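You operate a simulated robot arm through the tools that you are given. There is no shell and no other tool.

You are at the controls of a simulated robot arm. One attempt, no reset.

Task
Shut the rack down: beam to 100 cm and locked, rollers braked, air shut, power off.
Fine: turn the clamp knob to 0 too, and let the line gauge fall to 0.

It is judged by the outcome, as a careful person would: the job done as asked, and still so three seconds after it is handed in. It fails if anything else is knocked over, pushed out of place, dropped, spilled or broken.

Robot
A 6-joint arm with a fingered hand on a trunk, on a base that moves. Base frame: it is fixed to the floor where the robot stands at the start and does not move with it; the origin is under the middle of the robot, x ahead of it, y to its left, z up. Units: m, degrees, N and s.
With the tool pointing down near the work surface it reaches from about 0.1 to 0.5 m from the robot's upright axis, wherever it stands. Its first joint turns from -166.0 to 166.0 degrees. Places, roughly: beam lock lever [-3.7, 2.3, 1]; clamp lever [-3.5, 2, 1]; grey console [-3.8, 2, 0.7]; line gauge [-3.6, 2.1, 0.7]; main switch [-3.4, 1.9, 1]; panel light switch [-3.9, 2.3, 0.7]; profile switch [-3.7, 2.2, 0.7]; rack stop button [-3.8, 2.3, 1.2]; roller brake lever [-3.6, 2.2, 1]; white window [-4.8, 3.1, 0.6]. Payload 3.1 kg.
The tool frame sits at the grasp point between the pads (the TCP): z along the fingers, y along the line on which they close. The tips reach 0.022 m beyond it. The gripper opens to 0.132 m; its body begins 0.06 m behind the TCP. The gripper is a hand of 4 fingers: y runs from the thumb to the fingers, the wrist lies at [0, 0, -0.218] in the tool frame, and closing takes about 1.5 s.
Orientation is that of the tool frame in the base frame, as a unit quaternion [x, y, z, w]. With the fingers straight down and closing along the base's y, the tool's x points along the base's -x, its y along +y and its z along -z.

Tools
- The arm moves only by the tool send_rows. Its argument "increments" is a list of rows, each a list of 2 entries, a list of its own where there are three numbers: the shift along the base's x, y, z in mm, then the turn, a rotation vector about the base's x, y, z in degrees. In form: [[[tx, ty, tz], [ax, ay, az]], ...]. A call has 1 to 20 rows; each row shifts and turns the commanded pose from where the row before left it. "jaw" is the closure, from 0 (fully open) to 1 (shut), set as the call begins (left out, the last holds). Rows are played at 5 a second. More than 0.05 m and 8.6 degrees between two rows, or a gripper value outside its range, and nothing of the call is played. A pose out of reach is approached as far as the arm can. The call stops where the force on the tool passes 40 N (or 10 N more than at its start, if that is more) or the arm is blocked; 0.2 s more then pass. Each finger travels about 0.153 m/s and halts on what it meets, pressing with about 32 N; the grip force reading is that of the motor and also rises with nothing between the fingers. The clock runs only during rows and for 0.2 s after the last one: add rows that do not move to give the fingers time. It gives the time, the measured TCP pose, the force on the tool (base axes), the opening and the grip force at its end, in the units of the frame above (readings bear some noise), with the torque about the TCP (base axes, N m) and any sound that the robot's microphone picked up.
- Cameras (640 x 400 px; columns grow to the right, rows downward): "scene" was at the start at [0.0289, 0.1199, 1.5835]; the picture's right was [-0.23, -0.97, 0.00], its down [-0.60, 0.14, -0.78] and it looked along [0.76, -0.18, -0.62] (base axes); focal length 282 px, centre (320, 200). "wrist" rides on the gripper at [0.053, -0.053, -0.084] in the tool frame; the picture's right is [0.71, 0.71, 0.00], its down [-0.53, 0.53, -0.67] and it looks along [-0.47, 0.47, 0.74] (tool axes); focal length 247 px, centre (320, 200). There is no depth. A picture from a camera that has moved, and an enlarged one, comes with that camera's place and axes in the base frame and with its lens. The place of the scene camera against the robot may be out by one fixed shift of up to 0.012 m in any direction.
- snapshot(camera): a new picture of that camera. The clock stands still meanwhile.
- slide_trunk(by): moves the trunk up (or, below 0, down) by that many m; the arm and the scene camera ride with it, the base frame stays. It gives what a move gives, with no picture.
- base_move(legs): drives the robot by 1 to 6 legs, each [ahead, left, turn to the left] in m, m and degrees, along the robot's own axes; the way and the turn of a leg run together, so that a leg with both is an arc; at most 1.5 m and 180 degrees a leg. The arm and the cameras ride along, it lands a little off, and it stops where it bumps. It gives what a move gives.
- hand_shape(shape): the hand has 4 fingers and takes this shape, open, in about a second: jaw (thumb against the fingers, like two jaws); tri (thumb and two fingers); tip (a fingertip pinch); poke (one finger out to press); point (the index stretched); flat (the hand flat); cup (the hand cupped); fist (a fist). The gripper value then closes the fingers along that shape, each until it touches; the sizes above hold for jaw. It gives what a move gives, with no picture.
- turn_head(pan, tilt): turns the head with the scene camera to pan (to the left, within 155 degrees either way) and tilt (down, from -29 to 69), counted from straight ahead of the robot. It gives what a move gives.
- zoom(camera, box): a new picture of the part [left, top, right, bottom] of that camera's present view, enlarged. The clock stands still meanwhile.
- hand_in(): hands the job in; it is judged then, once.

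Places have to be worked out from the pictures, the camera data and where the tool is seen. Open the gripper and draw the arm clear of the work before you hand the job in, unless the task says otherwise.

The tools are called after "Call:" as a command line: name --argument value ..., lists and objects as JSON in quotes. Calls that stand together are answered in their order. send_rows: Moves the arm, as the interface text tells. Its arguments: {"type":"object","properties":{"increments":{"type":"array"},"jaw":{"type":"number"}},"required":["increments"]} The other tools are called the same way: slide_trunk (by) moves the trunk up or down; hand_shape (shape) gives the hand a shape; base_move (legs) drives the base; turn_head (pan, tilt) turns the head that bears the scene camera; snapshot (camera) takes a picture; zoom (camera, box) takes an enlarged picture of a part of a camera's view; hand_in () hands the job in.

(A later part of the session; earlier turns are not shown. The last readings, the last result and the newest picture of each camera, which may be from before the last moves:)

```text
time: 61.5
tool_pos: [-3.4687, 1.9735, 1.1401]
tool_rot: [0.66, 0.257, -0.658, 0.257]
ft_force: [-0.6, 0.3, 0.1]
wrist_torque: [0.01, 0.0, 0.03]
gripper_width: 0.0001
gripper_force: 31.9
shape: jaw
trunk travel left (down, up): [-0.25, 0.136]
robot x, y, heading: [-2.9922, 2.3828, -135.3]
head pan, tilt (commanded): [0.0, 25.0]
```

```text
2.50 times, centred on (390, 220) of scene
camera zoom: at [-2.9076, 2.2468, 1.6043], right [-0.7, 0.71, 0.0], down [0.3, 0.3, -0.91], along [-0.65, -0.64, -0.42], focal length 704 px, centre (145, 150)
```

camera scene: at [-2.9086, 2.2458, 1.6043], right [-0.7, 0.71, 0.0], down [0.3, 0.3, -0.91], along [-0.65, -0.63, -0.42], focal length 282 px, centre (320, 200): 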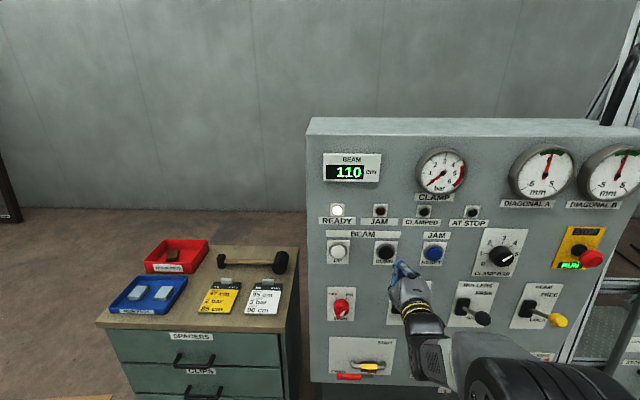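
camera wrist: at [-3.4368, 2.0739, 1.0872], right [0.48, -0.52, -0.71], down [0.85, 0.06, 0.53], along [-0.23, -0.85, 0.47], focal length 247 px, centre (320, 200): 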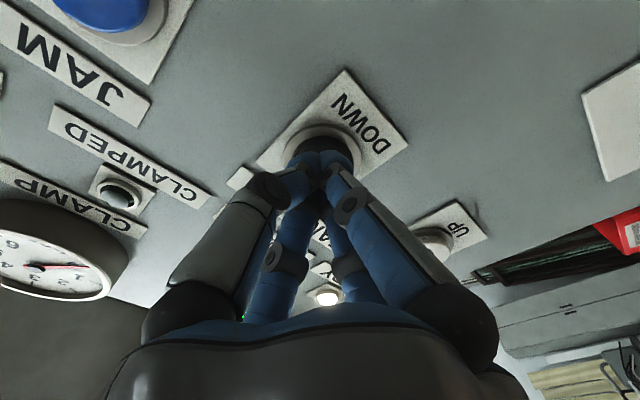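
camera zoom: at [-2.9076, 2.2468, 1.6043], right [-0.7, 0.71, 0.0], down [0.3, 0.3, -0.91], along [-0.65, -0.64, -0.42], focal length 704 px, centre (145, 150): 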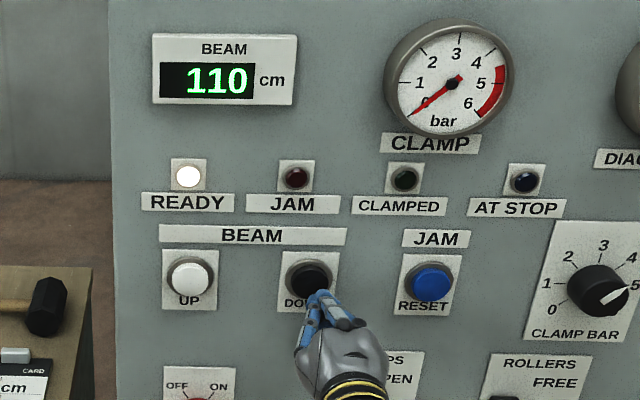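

No contact yet and the display still reads 110. I go on in two 4 mm rows.

Call:
send_rows --increments '[[[-2.9, -2.7, 0], [0, 0, 0]], [[-2.9, -2.7, 0], [0, 0, 0]]]'

Call:
zoom --camera "scene" --box '[310, 140, 470, 300]'

Call:
snapshot --camera "wrist"

```text
time: 62.1
tool_pos: [-3.4743, 1.969, 1.1403]
tool_rot: [0.659, 0.256, -0.659, 0.256]
ft_force: [0.9, 0.1, 1.0]
wrist_torque: [0.01, 0.02, -0.01]
gripper_width: 0.0
gripper_force: 32.0
shape: jaw
trunk travel left (down, up): [-0.25, 0.136]
robot x, y, heading: [-2.9904, 2.386, -135.6]
head pan, tilt (commanded): [0.0, 25.0]
```

```text
2.50 times, centred on (390, 220) of scene
camera zoom: at [-2.9076, 2.2468, 1.6043], right [-0.7, 0.71, 0.0], down [0.3, 0.3, -0.91], along [-0.65, -0.64, -0.42], focal length 704 px, centre (145, 150)
```

zoom: 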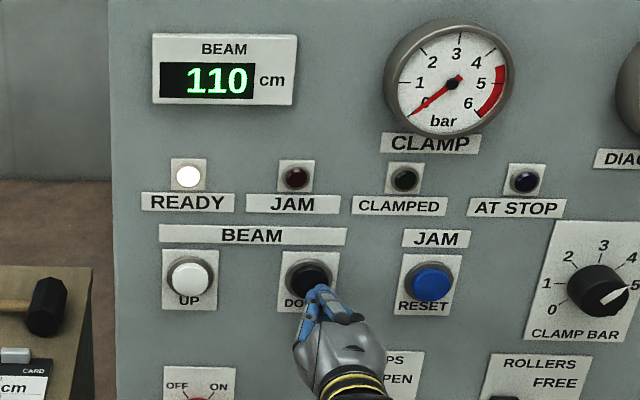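

```text
taken
camera wrist: at [-3.4477, 2.0629, 1.0872], right [0.48, -0.52, -0.71], down [0.85, 0.06, 0.53], along [-0.23, -0.85, 0.47], focal length 247 px, centre (320, 200)
```

wrist: 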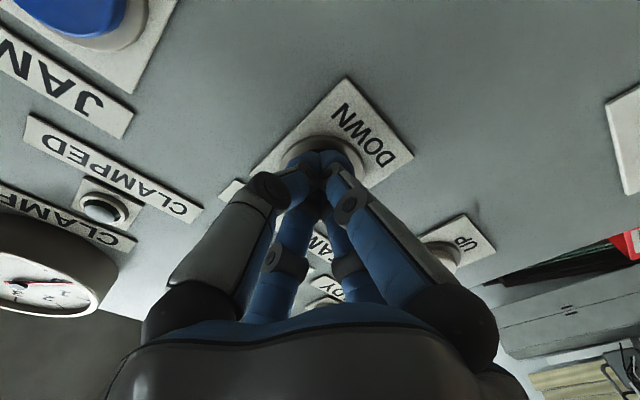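

Still free. I continue with 4 mm rows towards the button.

Call:
send_rows --increments '[[[-2.9, -2.7, 0], [0, 0, 0]], [[-2.9, -2.7, 0], [0, 0, 0]]]'

Call:
zoom --camera "scene" --box '[310, 140, 470, 300]'

```text
time: 62.7
tool_pos: [-3.4785, 1.9641, 1.1402]
tool_rot: [0.66, 0.256, -0.658, 0.256]
ft_force: [5.0, 5.4, -1.7]
wrist_torque: [0.04, -0.04, 0.02]
gripper_width: 0.0
gripper_force: 32.0
shape: jaw
trunk travel left (down, up): [-0.25, 0.136]
robot x, y, heading: [-2.9982, 2.3837, -135.3]
head pan, tilt (commanded): [0.0, 25.0]
heard: click
```

```text
2.50 times, centred on (390, 220) of scene
camera zoom: at [-2.9064, 2.248, 1.6043], right [-0.7, 0.71, 0.0], down [0.3, 0.3, -0.91], along [-0.65, -0.64, -0.42], focal length 704 px, centre (145, 150)
```

zoom: 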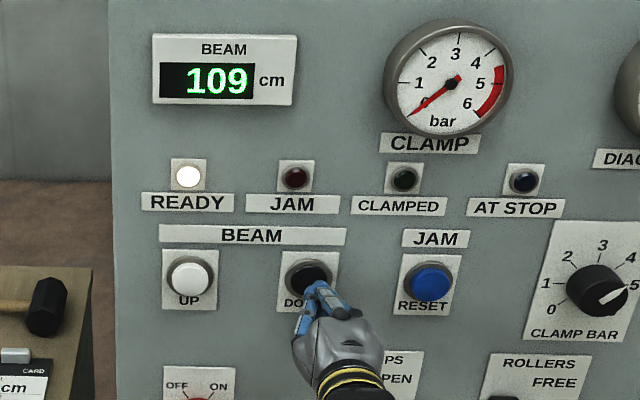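

A click was heard and the display went to 109. I hold still for one row to learn whether it keeps moving while held.

Call:
send_rows --increments '[[[0, 0, 0], [0, 0, 0]]]'

Call:
zoom --camera "scene" --box '[310, 140, 470, 300]'

```text
time: 63.1
tool_pos: [-3.477, 1.9649, 1.1408]
tool_rot: [0.659, 0.256, -0.659, 0.256]
ft_force: [5.6, 5.2, -1.7]
wrist_torque: [0.05, -0.04, 0.01]
gripper_width: 0.0
gripper_force: 31.9
shape: jaw
trunk travel left (down, up): [-0.25, 0.136]
robot x, y, heading: [-2.9924, 2.3812, -135.4]
head pan, tilt (commanded): [0.0, 25.0]
```

```text
2.50 times, centred on (390, 220) of scene
camera zoom: at [-2.9065, 2.2479, 1.6043], right [-0.7, 0.71, 0.0], down [0.3, 0.3, -0.91], along [-0.65, -0.64, -0.42], focal length 704 px, centre (145, 150)
```

zoom: 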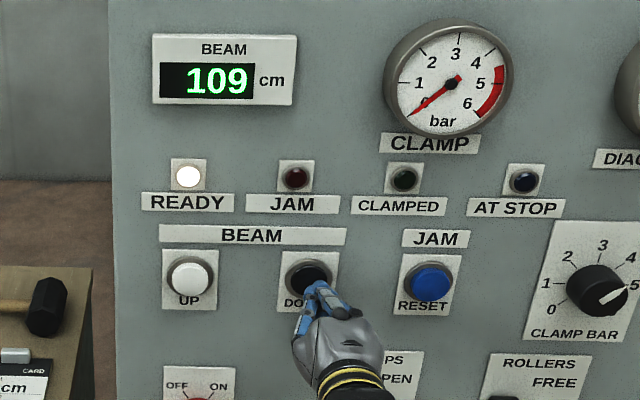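

Still 109 after 0.4 s more. I hold a few more rows to tell slow motion from one centimetre per press.

Call:
send_rows --increments '[[[0, 0, 0], [0, 0, 0]], [[0, 0, 0], [0, 0, 0]], [[0, 0, 0], [0, 0, 0]], [[0, 0, 0], [0, 0, 0]]]'

Call:
zoom --camera "scene" --box '[310, 140, 470, 300]'

```text
time: 64.1
tool_pos: [-3.4778, 1.9638, 1.1408]
tool_rot: [-0.659, -0.256, 0.659, -0.257]
ft_force: [5.6, 5.4, -2.3]
wrist_torque: [0.04, -0.02, 0.04]
gripper_width: 0.0
gripper_force: 32.4
shape: jaw
trunk travel left (down, up): [-0.25, 0.136]
robot x, y, heading: [-2.9927, 2.3807, -135.6]
head pan, tilt (commanded): [0.0, 25.0]
```

```text
2.50 times, centred on (390, 220) of scene
camera zoom: at [-2.9065, 2.2478, 1.6043], right [-0.7, 0.71, 0.0], down [0.3, 0.3, -0.91], along [-0.65, -0.64, -0.42], focal length 704 px, centre (145, 150)
```

zoom: 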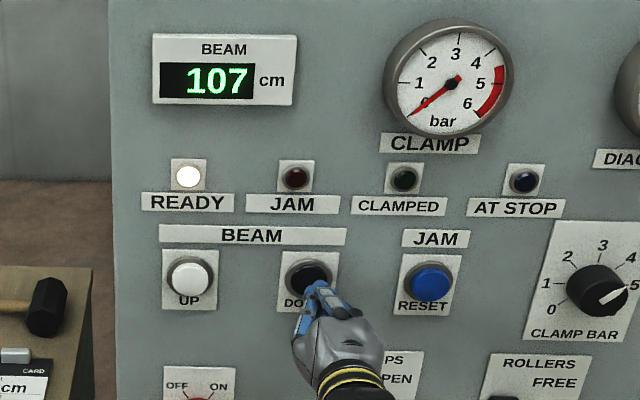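

It keeps moving while held, at roughly 1.5-2 cm/s. I hold 2 s more and read again.

Call:
send_rows --increments '[[[0, 0, 0], [0, 0, 0]], [[0, 0, 0], [0, 0, 0]], [[0, 0, 0], [0, 0, 0]], [[0, 0, 0], [0, 0, 0]], [[0, 0, 0], [0, 0, 0]], [[0, 0, 0], [0, 0, 0]], [[0, 0, 0], [0, 0, 0]], [[0, 0, 0], [0, 0, 0]], [[0, 0, 0], [0, 0, 0]]]'

Call:
zoom --camera "scene" --box '[310, 140, 470, 300]'

```text
time: 66.1
tool_pos: [-3.4779, 1.9637, 1.1414]
tool_rot: [-0.659, -0.256, 0.659, -0.257]
ft_force: [5.4, 4.0, -1.1]
wrist_torque: [0.05, -0.01, 0.0]
gripper_width: 0.0
gripper_force: 32.3
shape: jaw
trunk travel left (down, up): [-0.25, 0.136]
robot x, y, heading: [-2.9953, 2.3847, -135.3]
head pan, tilt (commanded): [0.0, 25.0]
```

```text
2.50 times, centred on (390, 220) of scene
camera zoom: at [-2.9064, 2.2478, 1.6043], right [-0.7, 0.71, 0.0], down [0.3, 0.3, -0.91], along [-0.65, -0.64, -0.42], focal length 704 px, centre (145, 150)
```

zoom: 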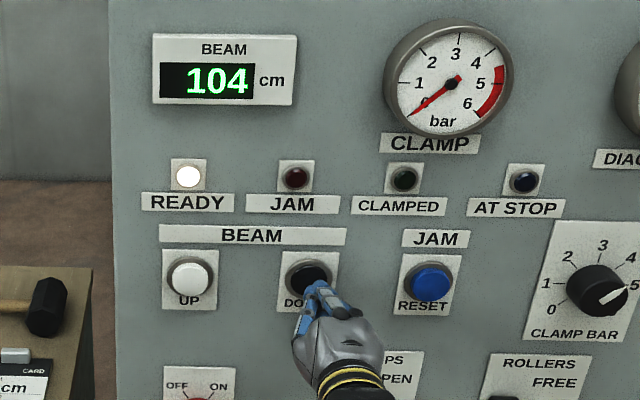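

104 now, so about 1.5 cm/s. I hold 1.2 s more, expecting about 102.

Call:
send_rows --increments '[[[0, 0, 0], [0, 0, 0]], [[0, 0, 0], [0, 0, 0]], [[0, 0, 0], [0, 0, 0]], [[0, 0, 0], [0, 0, 0]], [[0, 0, 0], [0, 0, 0]]]'

Call:
zoom --camera "scene" --box '[310, 140, 470, 300]'

```text
time: 67.3
tool_pos: [-3.4784, 1.9635, 1.1422]
tool_rot: [-0.659, -0.256, 0.659, -0.256]
ft_force: [4.8, 5.0, -2.1]
wrist_torque: [0.06, -0.02, 0.03]
gripper_width: 0.0
gripper_force: 32.3
shape: jaw
trunk travel left (down, up): [-0.25, 0.136]
robot x, y, heading: [-2.9943, 2.3835, -135.7]
head pan, tilt (commanded): [0.0, 25.0]
```

```text
2.50 times, centred on (390, 220) of scene
camera zoom: at [-2.9064, 2.2478, 1.6043], right [-0.7, 0.71, 0.0], down [0.3, 0.3, -0.91], along [-0.65, -0.64, -0.42], focal length 704 px, centre (145, 150)
```

zoom: 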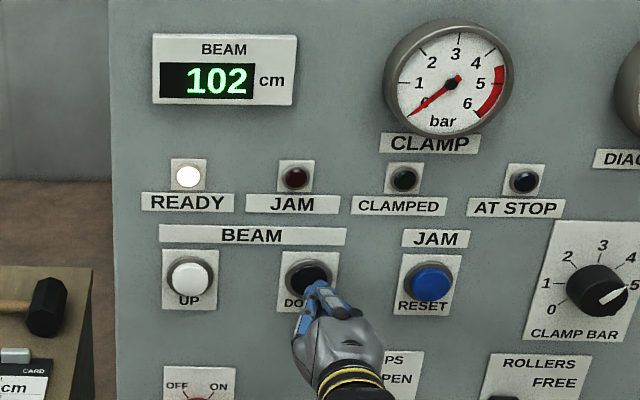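

102 now. I go in 0.4 s steps from here.

Call:
send_rows --increments '[[[0, 0, 0], [0, 0, 0]]]'

Call:
zoom --camera "scene" --box '[310, 140, 470, 300]'

```text
time: 67.7
tool_pos: [-3.4778, 1.9642, 1.1415]
tool_rot: [0.659, 0.256, -0.659, 0.256]
ft_force: [4.7, 3.9, -2.4]
wrist_torque: [0.05, -0.02, 0.05]
gripper_width: 0.0
gripper_force: 32.3
shape: jaw
trunk travel left (down, up): [-0.25, 0.136]
robot x, y, heading: [-2.9916, 2.3831, -135.4]
head pan, tilt (commanded): [0.0, 25.0]
```

```text
2.50 times, centred on (390, 220) of scene
camera zoom: at [-2.9064, 2.2478, 1.6043], right [-0.7, 0.71, 0.0], down [0.3, 0.3, -0.91], along [-0.65, -0.64, -0.42], focal length 704 px, centre (145, 150)
```

zoom: 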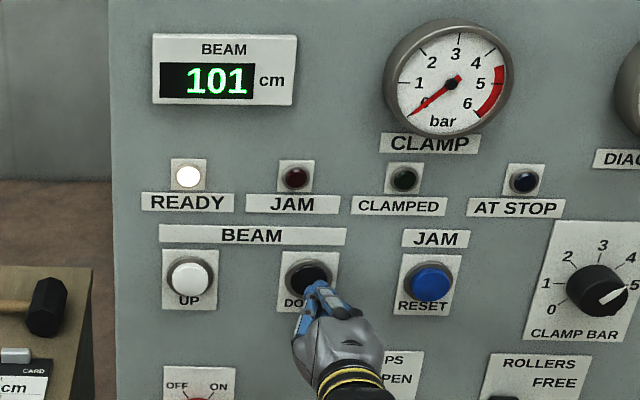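

101 now; one more 0.4 s step should bring about 100.5.

Call:
send_rows --increments '[[[0, 0, 0], [0, 0, 0]]]'

Call:
zoom --camera "scene" --box '[310, 140, 470, 300]'

```text
time: 68.1
tool_pos: [-3.4789, 1.9641, 1.1414]
tool_rot: [-0.659, -0.256, 0.659, -0.257]
ft_force: [5.0, 4.5, -2.8]
wrist_torque: [0.05, -0.05, 0.04]
gripper_width: 0.0
gripper_force: 31.8
shape: jaw
trunk travel left (down, up): [-0.25, 0.136]
robot x, y, heading: [-2.9979, 2.3832, -135.7]
head pan, tilt (commanded): [0.0, 25.0]
```

```text
2.50 times, centred on (390, 220) of scene
camera zoom: at [-2.9064, 2.2478, 1.6043], right [-0.7, 0.71, 0.0], down [0.3, 0.3, -0.91], along [-0.65, -0.64, -0.42], focal length 704 px, centre (145, 150)
```

zoom: 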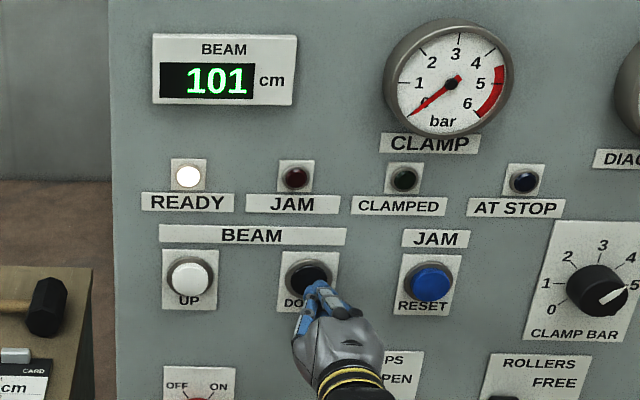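

Still 101, so it is just above the change to 100. I hold one row more and then back off, so the release should come at about 100.

Call:
send_rows --increments '[[[0, 0, 0], [0, 0, 0]], [[7.3, 6.8, 0], [0, 0, 0]], [[14.6, 13.6, 0], [0, 0, 0]]]'

Call:
zoom --camera "scene" --box '[310, 140, 470, 300]'

```text
time: 68.9
tool_pos: [-3.4575, 1.9847, 1.1419]
tool_rot: [-0.659, -0.255, 0.66, -0.256]
ft_force: [-0.6, -0.5, 0.8]
wrist_torque: [-0.01, -0.01, 0.03]
gripper_width: 0.0002
gripper_force: 31.9
shape: jaw
trunk travel left (down, up): [-0.25, 0.136]
robot x, y, heading: [-2.9937, 2.3827, -136.1]
head pan, tilt (commanded): [0.0, 25.0]
```

```text
2.50 times, centred on (390, 220) of scene
camera zoom: at [-2.907, 2.2474, 1.6043], right [-0.7, 0.71, 0.0], down [0.3, 0.3, -0.91], along [-0.65, -0.64, -0.42], focal length 704 px, centre (145, 150)
```

zoom: 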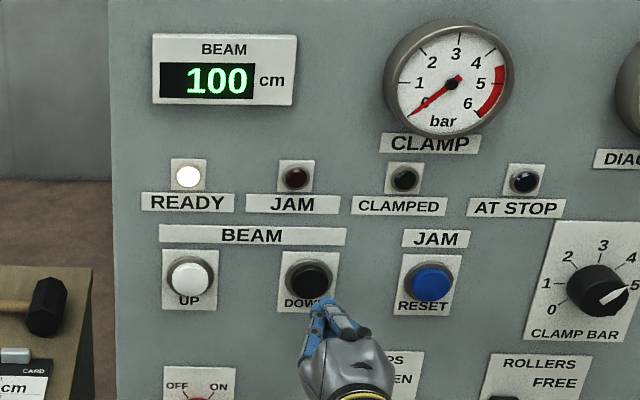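

The display reads 100 cm with the button released. Now I back the base off, strafe right towards the beam lock lever, and open the hand.

Call:
base_move --legs '[[-0.2, 0, 0], [0, -0.36, 0]]'

Call:
send_rows --increments '[[[0, 0, 0], [0, 0, 0]], [[0, 0, 0], [0, 0, 0]], [[0, 0, 0], [0, 0, 0]], [[0, 0, 0], [0, 0, 0]], [[0, 0, 0], [0, 0, 0]], [[0, 0, 0], [0, 0, 0]], [[0, 0, 0], [0, 0, 0]]]' --jaw 0

Call:
snapshot --camera "wrist"

Call:
snapshot --camera "scene"

```text
time: 72.4
tool_pos: [-3.5668, 2.373, 1.1403]
tool_rot: [0.659, 0.257, -0.658, 0.258]
ft_force: [0.4, 0.5, 0.7]
wrist_torque: [0.0, 0.01, 0.0]
gripper_width: 0.0
gripper_force: 32.4
shape: jaw
trunk travel left (down, up): [-0.25, 0.136]
robot x, y, heading: [-3.0989, 2.7726, -135.3]
head pan, tilt (commanded): [0.0, 25.0]
```

```text
time: 74.0
tool_pos: [-3.5655, 2.3717, 1.1406]
tool_rot: [-0.658, -0.258, 0.659, -0.258]
ft_force: [-0.3, -0.2, -0.7]
wrist_torque: [0.03, 0.03, 0.0]
gripper_width: 0.1318
gripper_force: 0.0
shape: jaw
trunk travel left (down, up): [-0.25, 0.136]
robot x, y, heading: [-3.1051, 2.7728, -135.2]
head pan, tilt (commanded): [0.0, 25.0]
```

```text
taken
camera wrist: at [-3.5402, 2.4664, 1.087], right [0.48, -0.52, -0.71], down [0.85, 0.07, 0.53], along [-0.23, -0.85, 0.47], focal length 247 px, centre (320, 200)
```

wrist: 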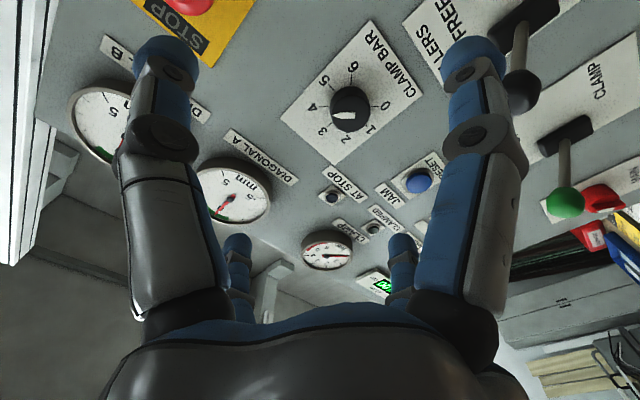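

```text
taken
camera scene: at [-3.0163, 2.6363, 1.6043], right [-0.7, 0.71, 0.0], down [0.3, 0.3, -0.91], along [-0.64, -0.64, -0.42], focal length 282 px, centre (320, 200)
```

scene: 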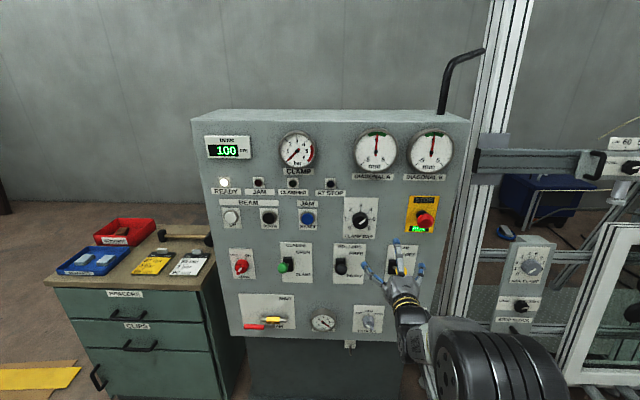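

The hand is open at s 4.167, z 1.14, about 0.256 m from the panel. I zoom at the beam lever from here and in the wrist view.

Call:
zoom --camera "scene" --box '[320, 180, 460, 300]'

Call:
zoom --camera "scene" --box '[400, 100, 640, 250]'

```text
3.33 times, centred on (390, 240) of scene
camera zoom: at [-3.0163, 2.6363, 1.6043], right [-0.7, 0.71, 0.0], down [0.3, 0.3, -0.91], along [-0.64, -0.64, -0.42], focal length 938 px, centre (87, 67)
```

zoom: 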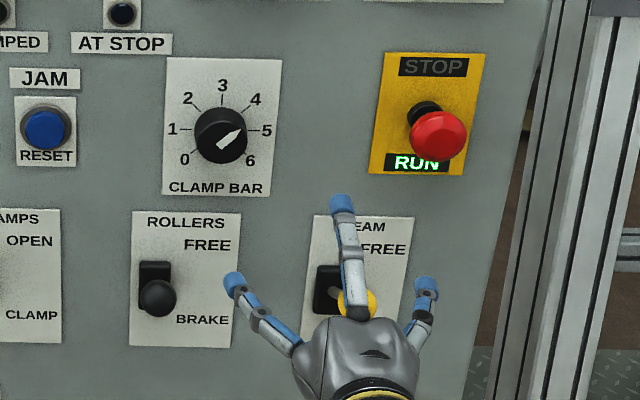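

```text
2.67 times, centred on (520, 175) of scene
camera zoom: at [-3.0163, 2.6363, 1.6043], right [-0.7, 0.71, 0.0], down [0.3, 0.3, -0.91], along [-0.64, -0.64, -0.42], focal length 751 px, centre (-213, 267)
```

zoom: 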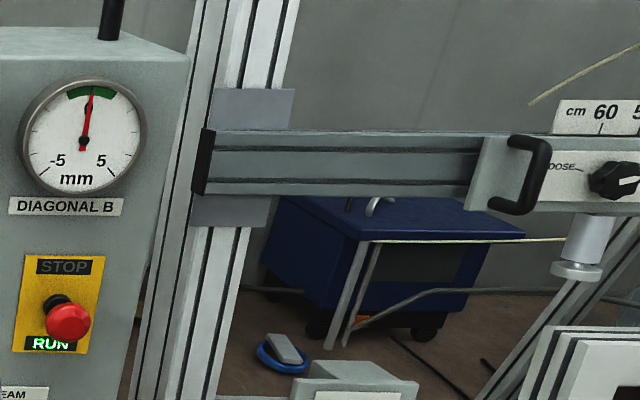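

I place the beam lever knob at about s 4.232, z 1.015, 0.11 m off the panel. I move right, down, then 75 mm forward with open fingers and look.

Call:
send_rows --increments '[[[-11.1, 11.9, -31], [0, 0, 0]], [[-11.1, 11.9, -31], [0, 0, 0]], [[-11.1, 11.9, -31], [0, 0, 0]], [[-11.1, 11.9, -32], [0, 0, 0]], [[-18.3, -17.1, 0], [0, 0, 0]], [[-18.3, -17.1, 0], [0, 0, 0]], [[-18.3, -17.1, 0], [0, 0, 0]]]'

Call:
snapshot --camera "wrist"

Call:
zoom --camera "scene" --box '[320, 180, 480, 320]'

```text
time: 75.6
tool_pos: [-3.6669, 2.3687, 1.0153]
tool_rot: [0.659, 0.258, -0.658, 0.258]
ft_force: [-0.1, 0.3, -0.3]
wrist_torque: [0.0, 0.03, 0.02]
gripper_width: 0.1319
gripper_force: 0.2
shape: jaw
trunk travel left (down, up): [-0.25, 0.136]
robot x, y, heading: [-3.1051, 2.7697, -135.3]
head pan, tilt (commanded): [0.0, 25.0]
```

```text
taken
camera wrist: at [-3.6412, 2.4633, 0.962], right [0.48, -0.52, -0.71], down [0.85, 0.07, 0.53], along [-0.23, -0.85, 0.47], focal length 247 px, centre (320, 200)
```

wrist: 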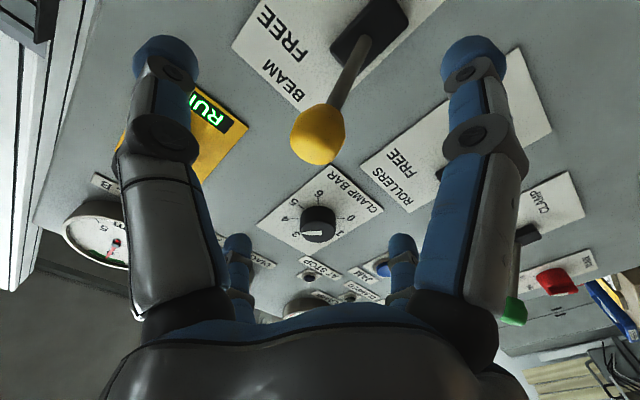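

```text
2.86 times, centred on (400, 250) of scene
camera zoom: at [-3.0167, 2.6359, 1.6043], right [-0.7, 0.71, 0.0], down [0.3, 0.3, -0.91], along [-0.64, -0.64, -0.42], focal length 804 px, centre (91, 57)
```

zoom: 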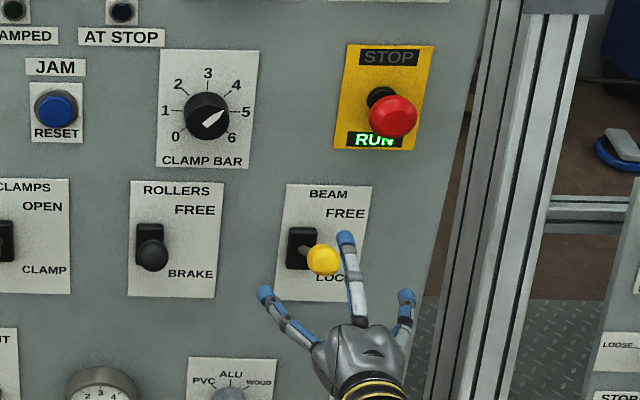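

The yellow knob is aligned within about 4 mm of the tool axis. I advance 60 mm so the fingers surround it, then look before closing.

Call:
send_rows --increments '[[[-13.6, -14.9, 4], [0, 0, 0]], [[-14.6, -13.6, 0], [0, 0, 0]], [[-14.6, -13.6, 0], [0, 0, 0]]]'

Call:
snapshot --camera "wrist"

Call:
zoom --camera "scene" --box '[320, 180, 480, 320]'

```text
time: 76.4
tool_pos: [-3.7091, 2.325, 1.0202]
tool_rot: [-0.659, -0.257, 0.659, -0.257]
ft_force: [-0.4, 0.4, -0.6]
wrist_torque: [0.03, -0.03, -0.03]
gripper_width: 0.1318
gripper_force: 0.1
shape: jaw
trunk travel left (down, up): [-0.25, 0.136]
robot x, y, heading: [-3.1029, 2.7692, -135.3]
head pan, tilt (commanded): [0.0, 25.0]
```

```text
taken
camera wrist: at [-3.6821, 2.4203, 0.9659], right [0.48, -0.52, -0.71], down [0.85, 0.07, 0.53], along [-0.23, -0.85, 0.47], focal length 247 px, centre (320, 200)
```

wrist: 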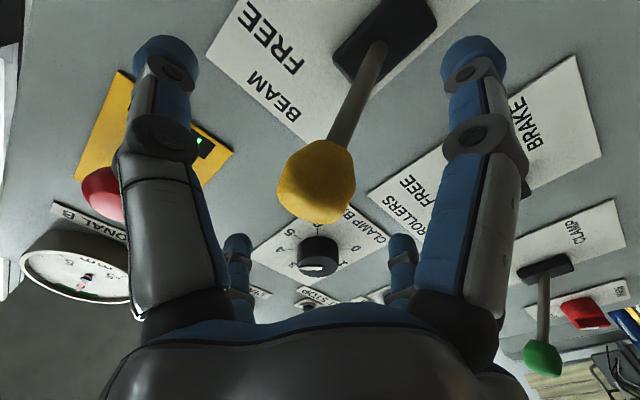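

```text
2.86 times, centred on (400, 250) of scene
camera zoom: at [-3.0168, 2.6359, 1.6043], right [-0.7, 0.71, 0.0], down [0.3, 0.3, -0.91], along [-0.64, -0.64, -0.42], focal length 804 px, centre (91, 57)
```

zoom: 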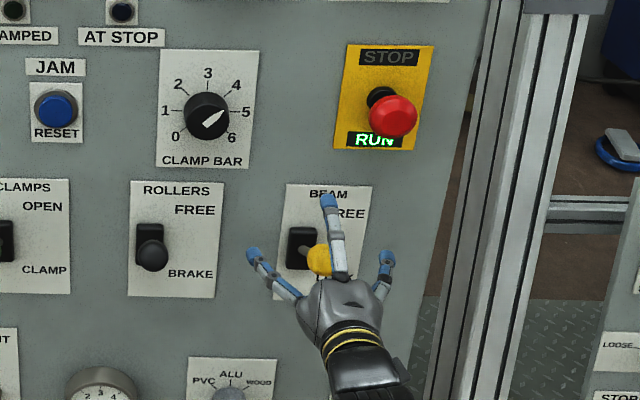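

The knob sits about 14 mm ahead of the TCP on the axis. I advance 10 mm more and close the fingers on it.

Call:
send_rows --increments '[[[-7.3, -6.8, 0], [0, 0, 0]]]'

Call:
send_rows --increments '[[[0, 0, 0], [0, 0, 0]], [[0, 0, 0], [0, 0, 0]], [[0, 0, 0], [0, 0, 0]], [[0, 0, 0], [0, 0, 0]], [[0, 0, 0], [0, 0, 0]], [[0, 0, 0], [0, 0, 0]], [[0, 0, 0], [0, 0, 0]]]' --jaw 1

Call:
snapshot --camera "wrist"

Call:
zoom --camera "scene" --box '[320, 180, 480, 320]'

```text
time: 76.8
tool_pos: [-3.7148, 2.3183, 1.018]
tool_rot: [0.659, 0.257, -0.658, 0.258]
ft_force: [0.1, -0.7, -0.5]
wrist_torque: [0.03, 0.03, -0.03]
gripper_width: 0.1317
gripper_force: 0.1
shape: jaw
trunk travel left (down, up): [-0.25, 0.136]
robot x, y, heading: [-3.1041, 2.7698, -135.2]
head pan, tilt (commanded): [0.0, 25.0]
```

```text
time: 78.4
tool_pos: [-3.7144, 2.3176, 1.0168]
tool_rot: [0.659, 0.258, -0.658, 0.258]
ft_force: [6.4, 4.1, -7.0]
wrist_torque: [0.55, -0.85, -0.06]
gripper_width: 0.025
gripper_force: 32.4
shape: jaw
trunk travel left (down, up): [-0.25, 0.136]
robot x, y, heading: [-3.1027, 2.7751, -135.2]
head pan, tilt (commanded): [0.0, 25.0]
```

```text
taken
camera wrist: at [-3.6885, 2.4136, 0.9647], right [0.48, -0.52, -0.71], down [0.85, 0.07, 0.53], along [-0.23, -0.85, 0.47], focal length 247 px, centre (320, 200)
```

wrist: 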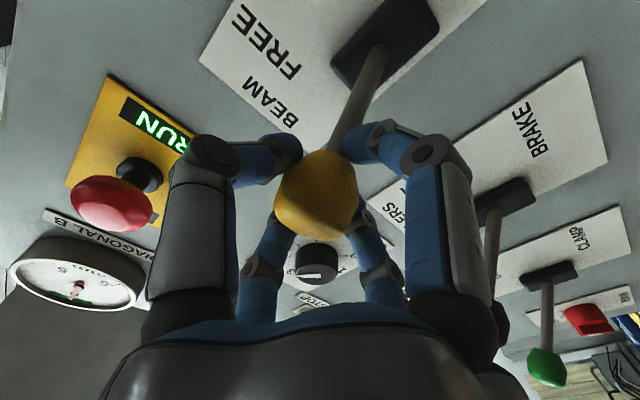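

```text
2.86 times, centred on (400, 250) of scene
camera zoom: at [-3.0162, 2.6363, 1.6043], right [-0.7, 0.71, 0.0], down [0.3, 0.3, -0.91], along [-0.64, -0.64, -0.42], focal length 804 px, centre (91, 57)
```

zoom: 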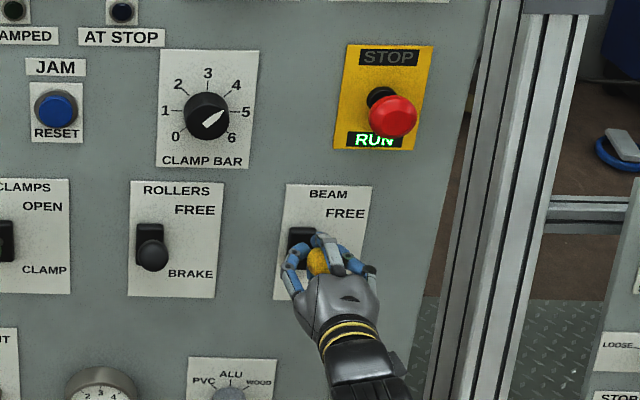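

The fingers hold the yellow knob. I draw it down along an arc about the lever's pivot (z about 0.962, radius 0.12).

Call:
send_rows --increments '[[[4.4, 4.1, -13.3], [0, 0, 0]], [[3.2, 3.0, -13.8], [0, 0, 0]], [[1.9, 1.8, -14.3], [0, 0, 0]], [[0.7, 0.6, -14.5], [0, 0, 0]], [[-0.7, -0.6, -14.5], [0, 0, 0]]]'

Call:
zoom --camera "scene" --box '[320, 180, 480, 320]'

Call:
snapshot --camera "wrist"

```text
time: 79.6
tool_pos: [-3.7073, 2.3262, 0.9517]
tool_rot: [-0.656, -0.257, 0.661, -0.259]
ft_force: [-24.8, -18.8, 17.7]
wrist_torque: [-1.29, 1.23, 0.06]
gripper_width: 0.0224
gripper_force: 32.0
shape: jaw
trunk travel left (down, up): [-0.25, 0.136]
robot x, y, heading: [-3.0999, 2.7687, -135.7]
head pan, tilt (commanded): [0.0, 25.0]
```

```text
2.86 times, centred on (400, 250) of scene
camera zoom: at [-3.0193, 2.634, 1.6043], right [-0.7, 0.71, 0.0], down [0.3, 0.3, -0.91], along [-0.64, -0.64, -0.42], focal length 804 px, centre (91, 57)
```

zoom: 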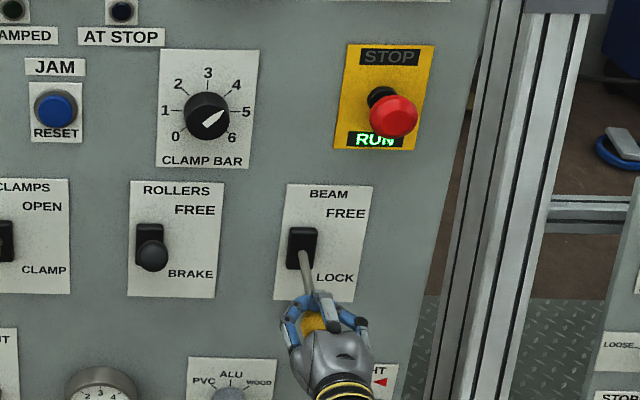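

```text
taken
camera wrist: at [-3.6829, 2.4203, 0.8989], right [0.48, -0.52, -0.71], down [0.85, 0.07, 0.52], along [-0.22, -0.85, 0.48], focal length 247 px, centre (320, 200)
```

wrist: 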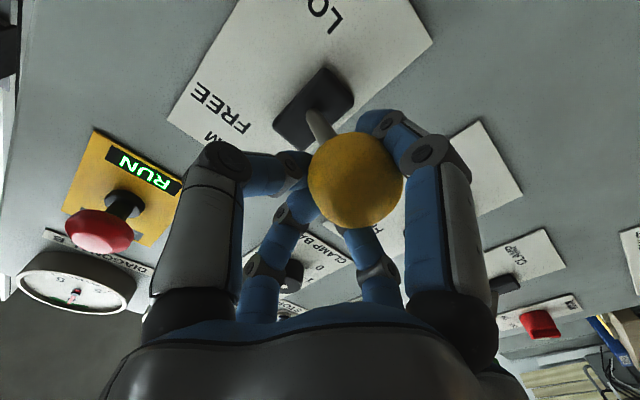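

The lever has swung down, and the force of about 36 N shows the grip is now dragging against it. I open the fingers to release it and look at where the lever stands.

Call:
send_rows --increments '[[[0, 0, 0], [0, 0, 0]], [[0, 0, 0], [0, 0, 0]], [[0, 0, 0], [0, 0, 0]], [[0, 0, 0], [0, 0, 0]], [[0, 0, 0], [0, 0, 0]], [[0, 0, 0], [0, 0, 0]]]' --jaw 0

Call:
snapshot --camera "wrist"

Call:
zoom --camera "scene" --box '[320, 180, 480, 320]'

```text
time: 81.0
tool_pos: [-3.7064, 2.3272, 0.9484]
tool_rot: [0.66, 0.256, -0.658, 0.256]
ft_force: [0.7, -0.6, -1.2]
wrist_torque: [0.04, -0.04, -0.03]
gripper_width: 0.1321
gripper_force: 0.1
shape: jaw
trunk travel left (down, up): [-0.25, 0.136]
robot x, y, heading: [-3.0987, 2.7722, -135.3]
head pan, tilt (commanded): [0.0, 25.0]
```

```text
taken
camera wrist: at [-3.6798, 2.4229, 0.8953], right [0.48, -0.52, -0.71], down [0.85, 0.07, 0.53], along [-0.23, -0.85, 0.47], focal length 247 px, centre (320, 200)
```

wrist: 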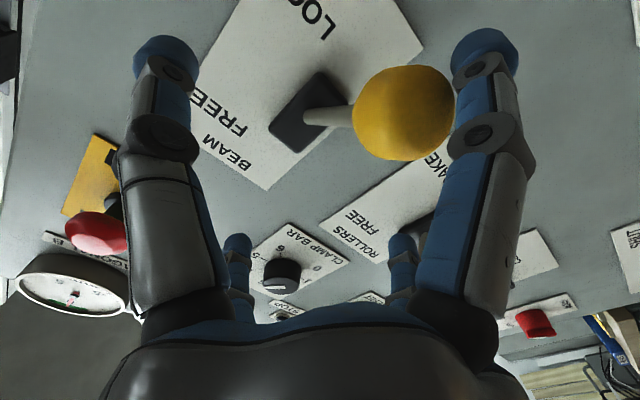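

```text
2.86 times, centred on (400, 250) of scene
camera zoom: at [-3.0166, 2.6362, 1.6043], right [-0.7, 0.71, 0.0], down [0.3, 0.3, -0.91], along [-0.64, -0.64, -0.42], focal length 804 px, centre (91, 57)
```

zoom: 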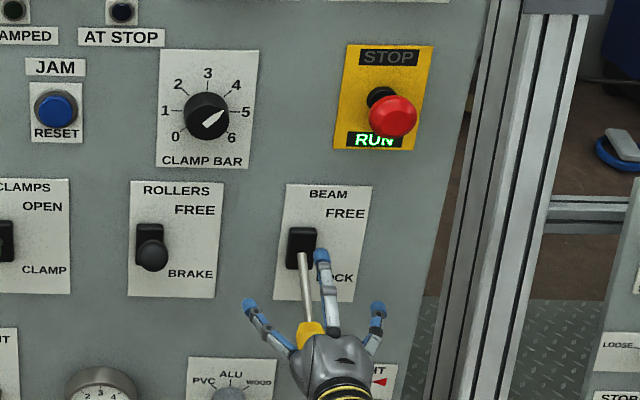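

The beam lever knob now sits at about z 0.90, well below its pivot at 0.957: it has gone to LOCK. I draw the open hand back and move over to the rollers lever (s about 4.042, z 1.015).

Call:
send_rows --increments '[[[0, 0, -8], [0, 0, 0]], [[21.9, 20.5, 0], [0, 0, 0]], [[21.9, 20.5, 0], [0, 0, 0]], [[21.9, 20.5, 0], [0, 0, 0]], [[25.6, -27.4, 15], [0, 0, 0]], [[25.6, -27.4, 15], [0, 0, 0]], [[25.6, -27.4, 15], [0, 0, 0]], [[25.6, -27.4, 15], [0, 0, 0]], [[25.6, -27.4, 15], [0, 0, 0]]]'

Call:
snapshot --camera "wrist"

Call:
zoom --camera "scene" --box '[190, 130, 450, 340]'

```text
time: 83.0
tool_pos: [-3.5128, 2.2533, 1.0161]
tool_rot: [0.659, 0.258, -0.658, 0.258]
ft_force: [0.2, 0.1, 0.3]
wrist_torque: [0.0, -0.02, -0.01]
gripper_width: 0.1323
gripper_force: 0.1
shape: jaw
trunk travel left (down, up): [-0.25, 0.136]
robot x, y, heading: [-3.0993, 2.7731, -135.5]
head pan, tilt (commanded): [0.0, 25.0]
```

```text
taken
camera wrist: at [-3.4875, 2.3475, 0.9623], right [0.48, -0.52, -0.71], down [0.85, 0.07, 0.53], along [-0.23, -0.85, 0.47], focal length 247 px, centre (320, 200)
```

wrist: 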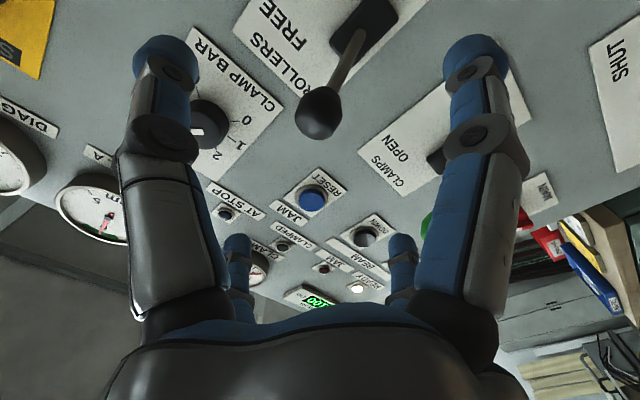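

```text
1.90 times, centred on (320, 235) of scene
camera zoom: at [-3.0155, 2.6358, 1.6042], right [-0.7, 0.71, 0.0], down [0.3, 0.3, -0.91], along [-0.64, -0.64, -0.42], focal length 536 px, centre (320, 133)
```

zoom: 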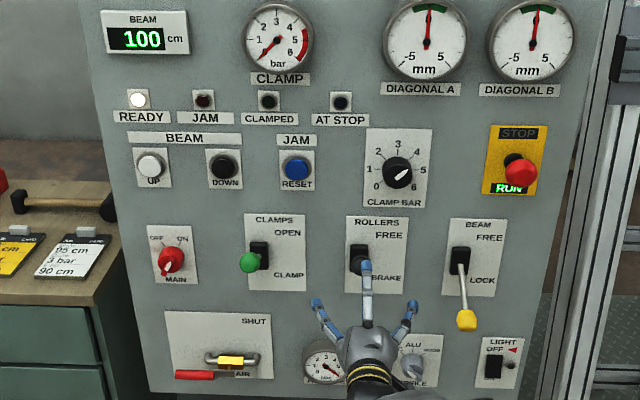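

The beam lever points down at LOCK and the display still reads 100. The black rollers knob lies within 4 mm of the axis; I advance about 104 mm around it.

Call:
send_rows --increments '[[[-13.3, -16.4, 3], [0, 0, 0]], [[-15.3, -14.2, 0], [0, 0, 0]], [[-15.3, -14.2, 0], [0, 0, 0]], [[-15.3, -14.2, 0], [0, 0, 0]], [[-15.3, -14.2, 0], [0, 0, 0]]]'

Call:
snapshot --camera "wrist"

```text
time: 84.2
tool_pos: [-3.5891, 2.1792, 1.017]
tool_rot: [0.659, 0.257, -0.658, 0.257]
ft_force: [-0.1, 0.7, 0.2]
wrist_torque: [0.02, -0.04, 0.01]
gripper_width: 0.1319
gripper_force: 0.1
shape: jaw
trunk travel left (down, up): [-0.25, 0.136]
robot x, y, heading: [-3.1025, 2.7742, -135.4]
head pan, tilt (commanded): [0.0, 25.0]
```

```text
taken
camera wrist: at [-3.563, 2.2744, 0.964], right [0.48, -0.52, -0.71], down [0.85, 0.07, 0.53], along [-0.23, -0.85, 0.47], focal length 247 px, centre (320, 200)
```

wrist: 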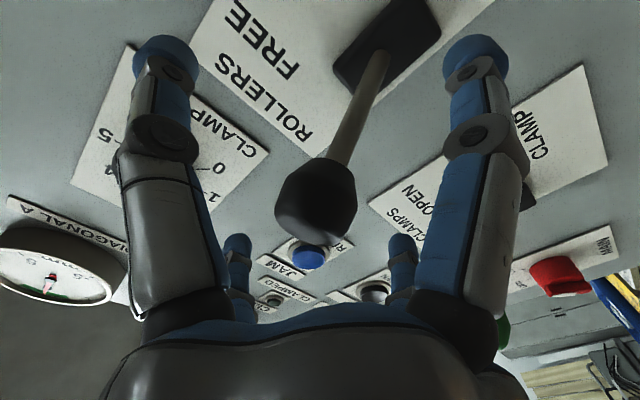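

The black knob lies between the fingers as the yellow one did. I close on it and then draw it down with less outward motion than before.

Call:
send_rows --increments '[[[0, 0, 0], [0, 0, 0]], [[0, 0, 0], [0, 0, 0]], [[0, 0, 0], [0, 0, 0]], [[0, 0, 0], [0, 0, 0]], [[0, 0, 0], [0, 0, 0]], [[0, 0, 0], [0, 0, 0]], [[0, 0, 0], [0, 0, 0]]]' --jaw 1

Call:
send_rows --increments '[[[2.2, 2.0, -13.3], [0, 0, 0]], [[1.5, 1.4, -13.8], [0, 0, 0]], [[0.7, 0.6, -14.3], [0, 0, 0]], [[-0.7, -0.6, -14.5], [0, 0, 0]]]'

Call:
snapshot --camera "wrist"

Call:
zoom --camera "scene" --box '[190, 130, 450, 340]'

```text
time: 85.8
tool_pos: [-3.5883, 2.1789, 1.0167]
tool_rot: [0.659, 0.258, -0.658, 0.258]
ft_force: [4.1, 4.7, -5.8]
wrist_torque: [0.63, -0.68, -0.1]
gripper_width: 0.0237
gripper_force: 32.0
shape: jaw
trunk travel left (down, up): [-0.25, 0.136]
robot x, y, heading: [-3.1019, 2.772, -135.2]
head pan, tilt (commanded): [0.0, 25.0]
```

```text
time: 86.8
tool_pos: [-3.5866, 2.1833, 0.9614]
tool_rot: [0.66, 0.256, -0.658, 0.257]
ft_force: [-15.8, -4.7, -1.3]
wrist_torque: [0.07, 0.06, 0.18]
gripper_width: 0.02
gripper_force: 32.4
shape: jaw
trunk travel left (down, up): [-0.25, 0.136]
robot x, y, heading: [-3.1064, 2.7719, -135.1]
head pan, tilt (commanded): [0.0, 25.0]
```

```text
taken
camera wrist: at [-3.5608, 2.2781, 0.9089], right [0.48, -0.52, -0.71], down [0.85, 0.07, 0.53], along [-0.23, -0.85, 0.47], focal length 247 px, centre (320, 200)
```

wrist: 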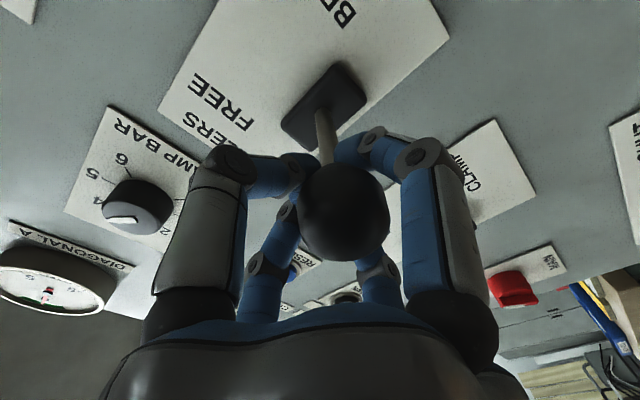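

```text
1.90 times, centred on (320, 235) of scene
camera zoom: at [-3.0205, 2.6345, 1.6043], right [-0.7, 0.71, 0.0], down [0.3, 0.3, -0.91], along [-0.64, -0.64, -0.42], focal length 536 px, centre (320, 133)
```

zoom: 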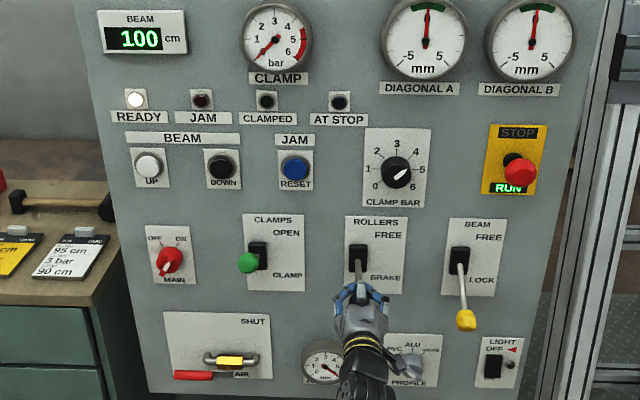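

The lever is about horizontal with little force. I draw it further down three rows, now going slightly inward.

Call:
send_rows --increments '[[[-1.5, -1.4, -14], [0, 0, 0]], [[-2.9, -2.7, -14], [0, 0, 0]], [[-3.7, -3.4, -13], [0, 0, 0]]]'

Call:
snapshot --camera "wrist"

```text
time: 87.2
tool_pos: [-3.586, 2.1843, 0.9602]
tool_rot: [-0.656, -0.252, 0.664, -0.257]
ft_force: [-21.1, -13.6, 2.1]
wrist_torque: [0.04, 0.12, 0.25]
gripper_width: 0.0193
gripper_force: 31.7
shape: jaw
out of reach, approached as far as the arm can: row 1, 2
trunk travel left (down, up): [-0.25, 0.136]
robot x, y, heading: [-3.0995, 2.767, -135.5]
head pan, tilt (commanded): [0.0, 25.0]
stopped in row 2: the force on the tool passed its limit at 42 N (the readings are from after the stop); the commanded pose is now the measured one
```

```text
taken
camera wrist: at [-3.5601, 2.2778, 0.9056], right [0.47, -0.53, -0.71], down [0.85, 0.06, 0.52], along [-0.23, -0.84, 0.48], focal length 247 px, centre (320, 200)
```

wrist: 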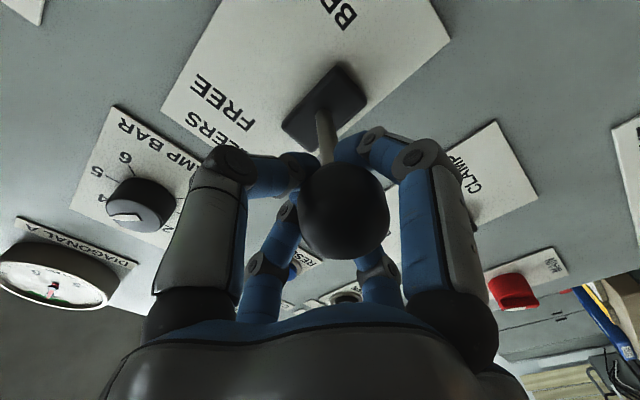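

The arm is near its reach limit here, which is why the force rose. I open the fingers, draw back, and then bring the base closer.

Call:
send_rows --increments '[[[0, 0, 0], [0, 0, 0]], [[0, 0, 0], [0, 0, 0]], [[0, 0, 0], [0, 0, 0]], [[0, 0, 0], [0, 0, 0]], [[0, 0, 0], [0, 0, 0]], [[0, 0, 0], [0, 0, 0]]]' --jaw 0

Call:
snapshot --camera "wrist"

Call:
zoom --camera "scene" --box '[190, 130, 450, 340]'

```text
time: 88.6
tool_pos: [-3.5801, 2.1848, 0.9609]
tool_rot: [-0.655, -0.253, 0.664, -0.257]
ft_force: [0.1, 0.4, 0.1]
wrist_torque: [0.0, 0.04, -0.02]
gripper_width: 0.1318
gripper_force: 0.0
shape: jaw
trunk travel left (down, up): [-0.25, 0.136]
robot x, y, heading: [-3.107, 2.7685, -135.2]
head pan, tilt (commanded): [0.0, 25.0]
```

```text
taken
camera wrist: at [-3.5561, 2.2791, 0.9058], right [0.47, -0.53, -0.71], down [0.85, 0.07, 0.52], along [-0.23, -0.85, 0.48], focal length 247 px, centre (320, 200)
```

wrist: 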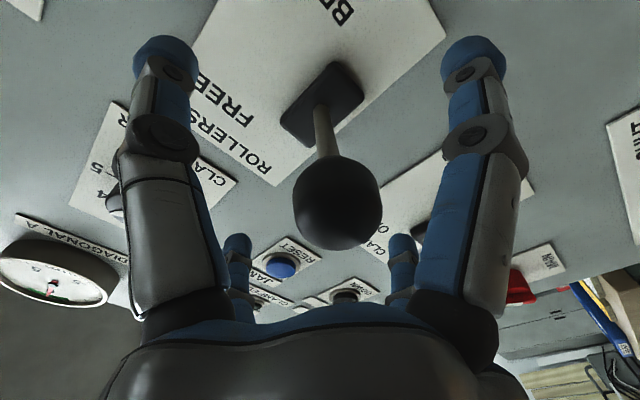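

```text
1.90 times, centred on (320, 235) of scene
camera zoom: at [-3.017, 2.6359, 1.6043], right [-0.7, 0.71, 0.0], down [0.3, 0.3, -0.91], along [-0.64, -0.64, -0.42], focal length 536 px, centre (320, 133)
```

zoom: 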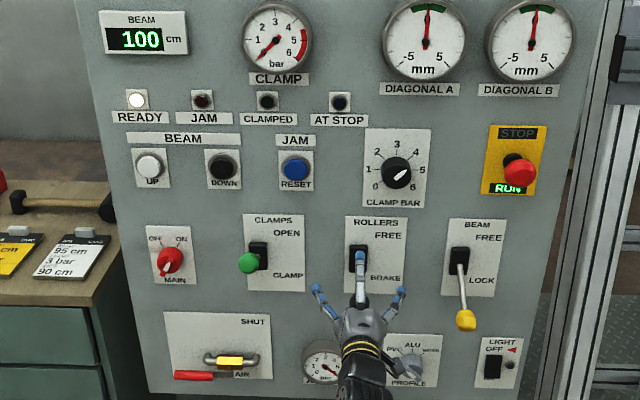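

The rollers lever stands about level (knob z 0.954) and stays there. I draw the hand back and up, close it, and bring the base 0.16 m closer with the trunk lowered a little so that I can push the lever down from above.

Call:
send_rows --increments '[[[29.3, 27.3, 0], [0, 0, 0]], [[29.3, 27.3, 0], [0, 0, 0]], [[29.3, 27.3, 20], [0, 0, 0]], [[29.3, 27.3, 20], [0, 0, 0]], [[0, 0, 40], [0, 0, 0]], [[0, 0, 40], [0, 0, 0]], [[0, 0, 40], [0, 0, 0]]]' --jaw 0

Call:
slide_trunk --by -0.1

Call:
base_move --legs '[[0.16, 0, 0]]'

Call:
snapshot --camera "wrist"

Call:
snapshot --camera "scene"

```text
time: 90.2
tool_pos: [-3.4637, 2.2939, 1.122]
tool_rot: [-0.655, -0.253, 0.664, -0.258]
ft_force: [-0.5, -0.5, -0.5]
wrist_torque: [-0.01, 0.0, 0.01]
gripper_width: 0.1321
gripper_force: 0.1
shape: jaw
trunk travel left (down, up): [-0.25, 0.136]
robot x, y, heading: [-3.101, 2.7715, -135.3]
head pan, tilt (commanded): [0.0, 25.0]
```

```text
time: 91.5
tool_pos: [-3.4646, 2.2935, 1.0222]
tool_rot: [-0.654, -0.253, 0.664, -0.258]
ft_force: [-0.3, -0.7, -0.7]
wrist_torque: [0.02, -0.03, -0.05]
gripper_width: 0.132
gripper_force: 0.1
shape: jaw
trunk travel left (down, up): [-0.15, 0.236]
robot x, y, heading: [-3.1024, 2.7685, -135.4]
head pan, tilt (commanded): [0.0, 25.0]
```

```text
time: 93.0
tool_pos: [-3.5807, 2.1797, 1.0208]
tool_rot: [-0.656, -0.254, 0.663, -0.257]
ft_force: [-0.1, -0.4, 0.7]
wrist_torque: [0.02, 0.01, 0.01]
gripper_width: 0.1318
gripper_force: 0.0
shape: jaw
trunk travel left (down, up): [-0.15, 0.236]
robot x, y, heading: [-3.2177, 2.6581, -135.3]
head pan, tilt (commanded): [0.0, 25.0]
```

```text
taken
camera wrist: at [-3.5546, 2.2746, 0.967], right [0.47, -0.53, -0.71], down [0.85, 0.07, 0.52], along [-0.23, -0.85, 0.48], focal length 247 px, centre (320, 200)
```

wrist: 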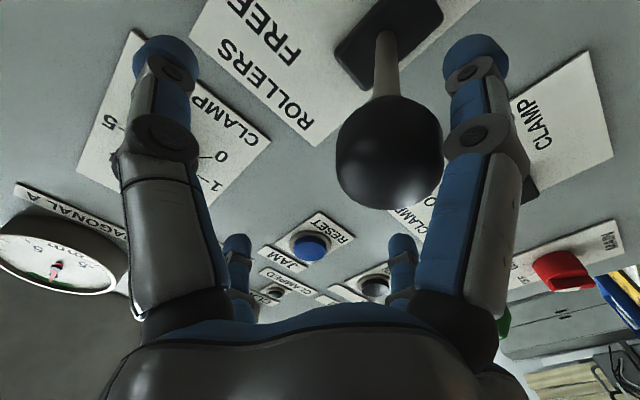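

```text
taken
camera scene: at [-3.1324, 2.5221, 1.5052], right [-0.7, 0.71, 0.0], down [0.3, 0.3, -0.91], along [-0.65, -0.64, -0.42], focal length 282 px, centre (320, 200)
```

scene: 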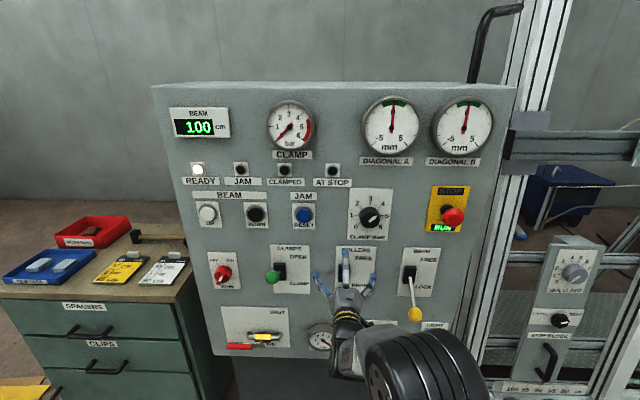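

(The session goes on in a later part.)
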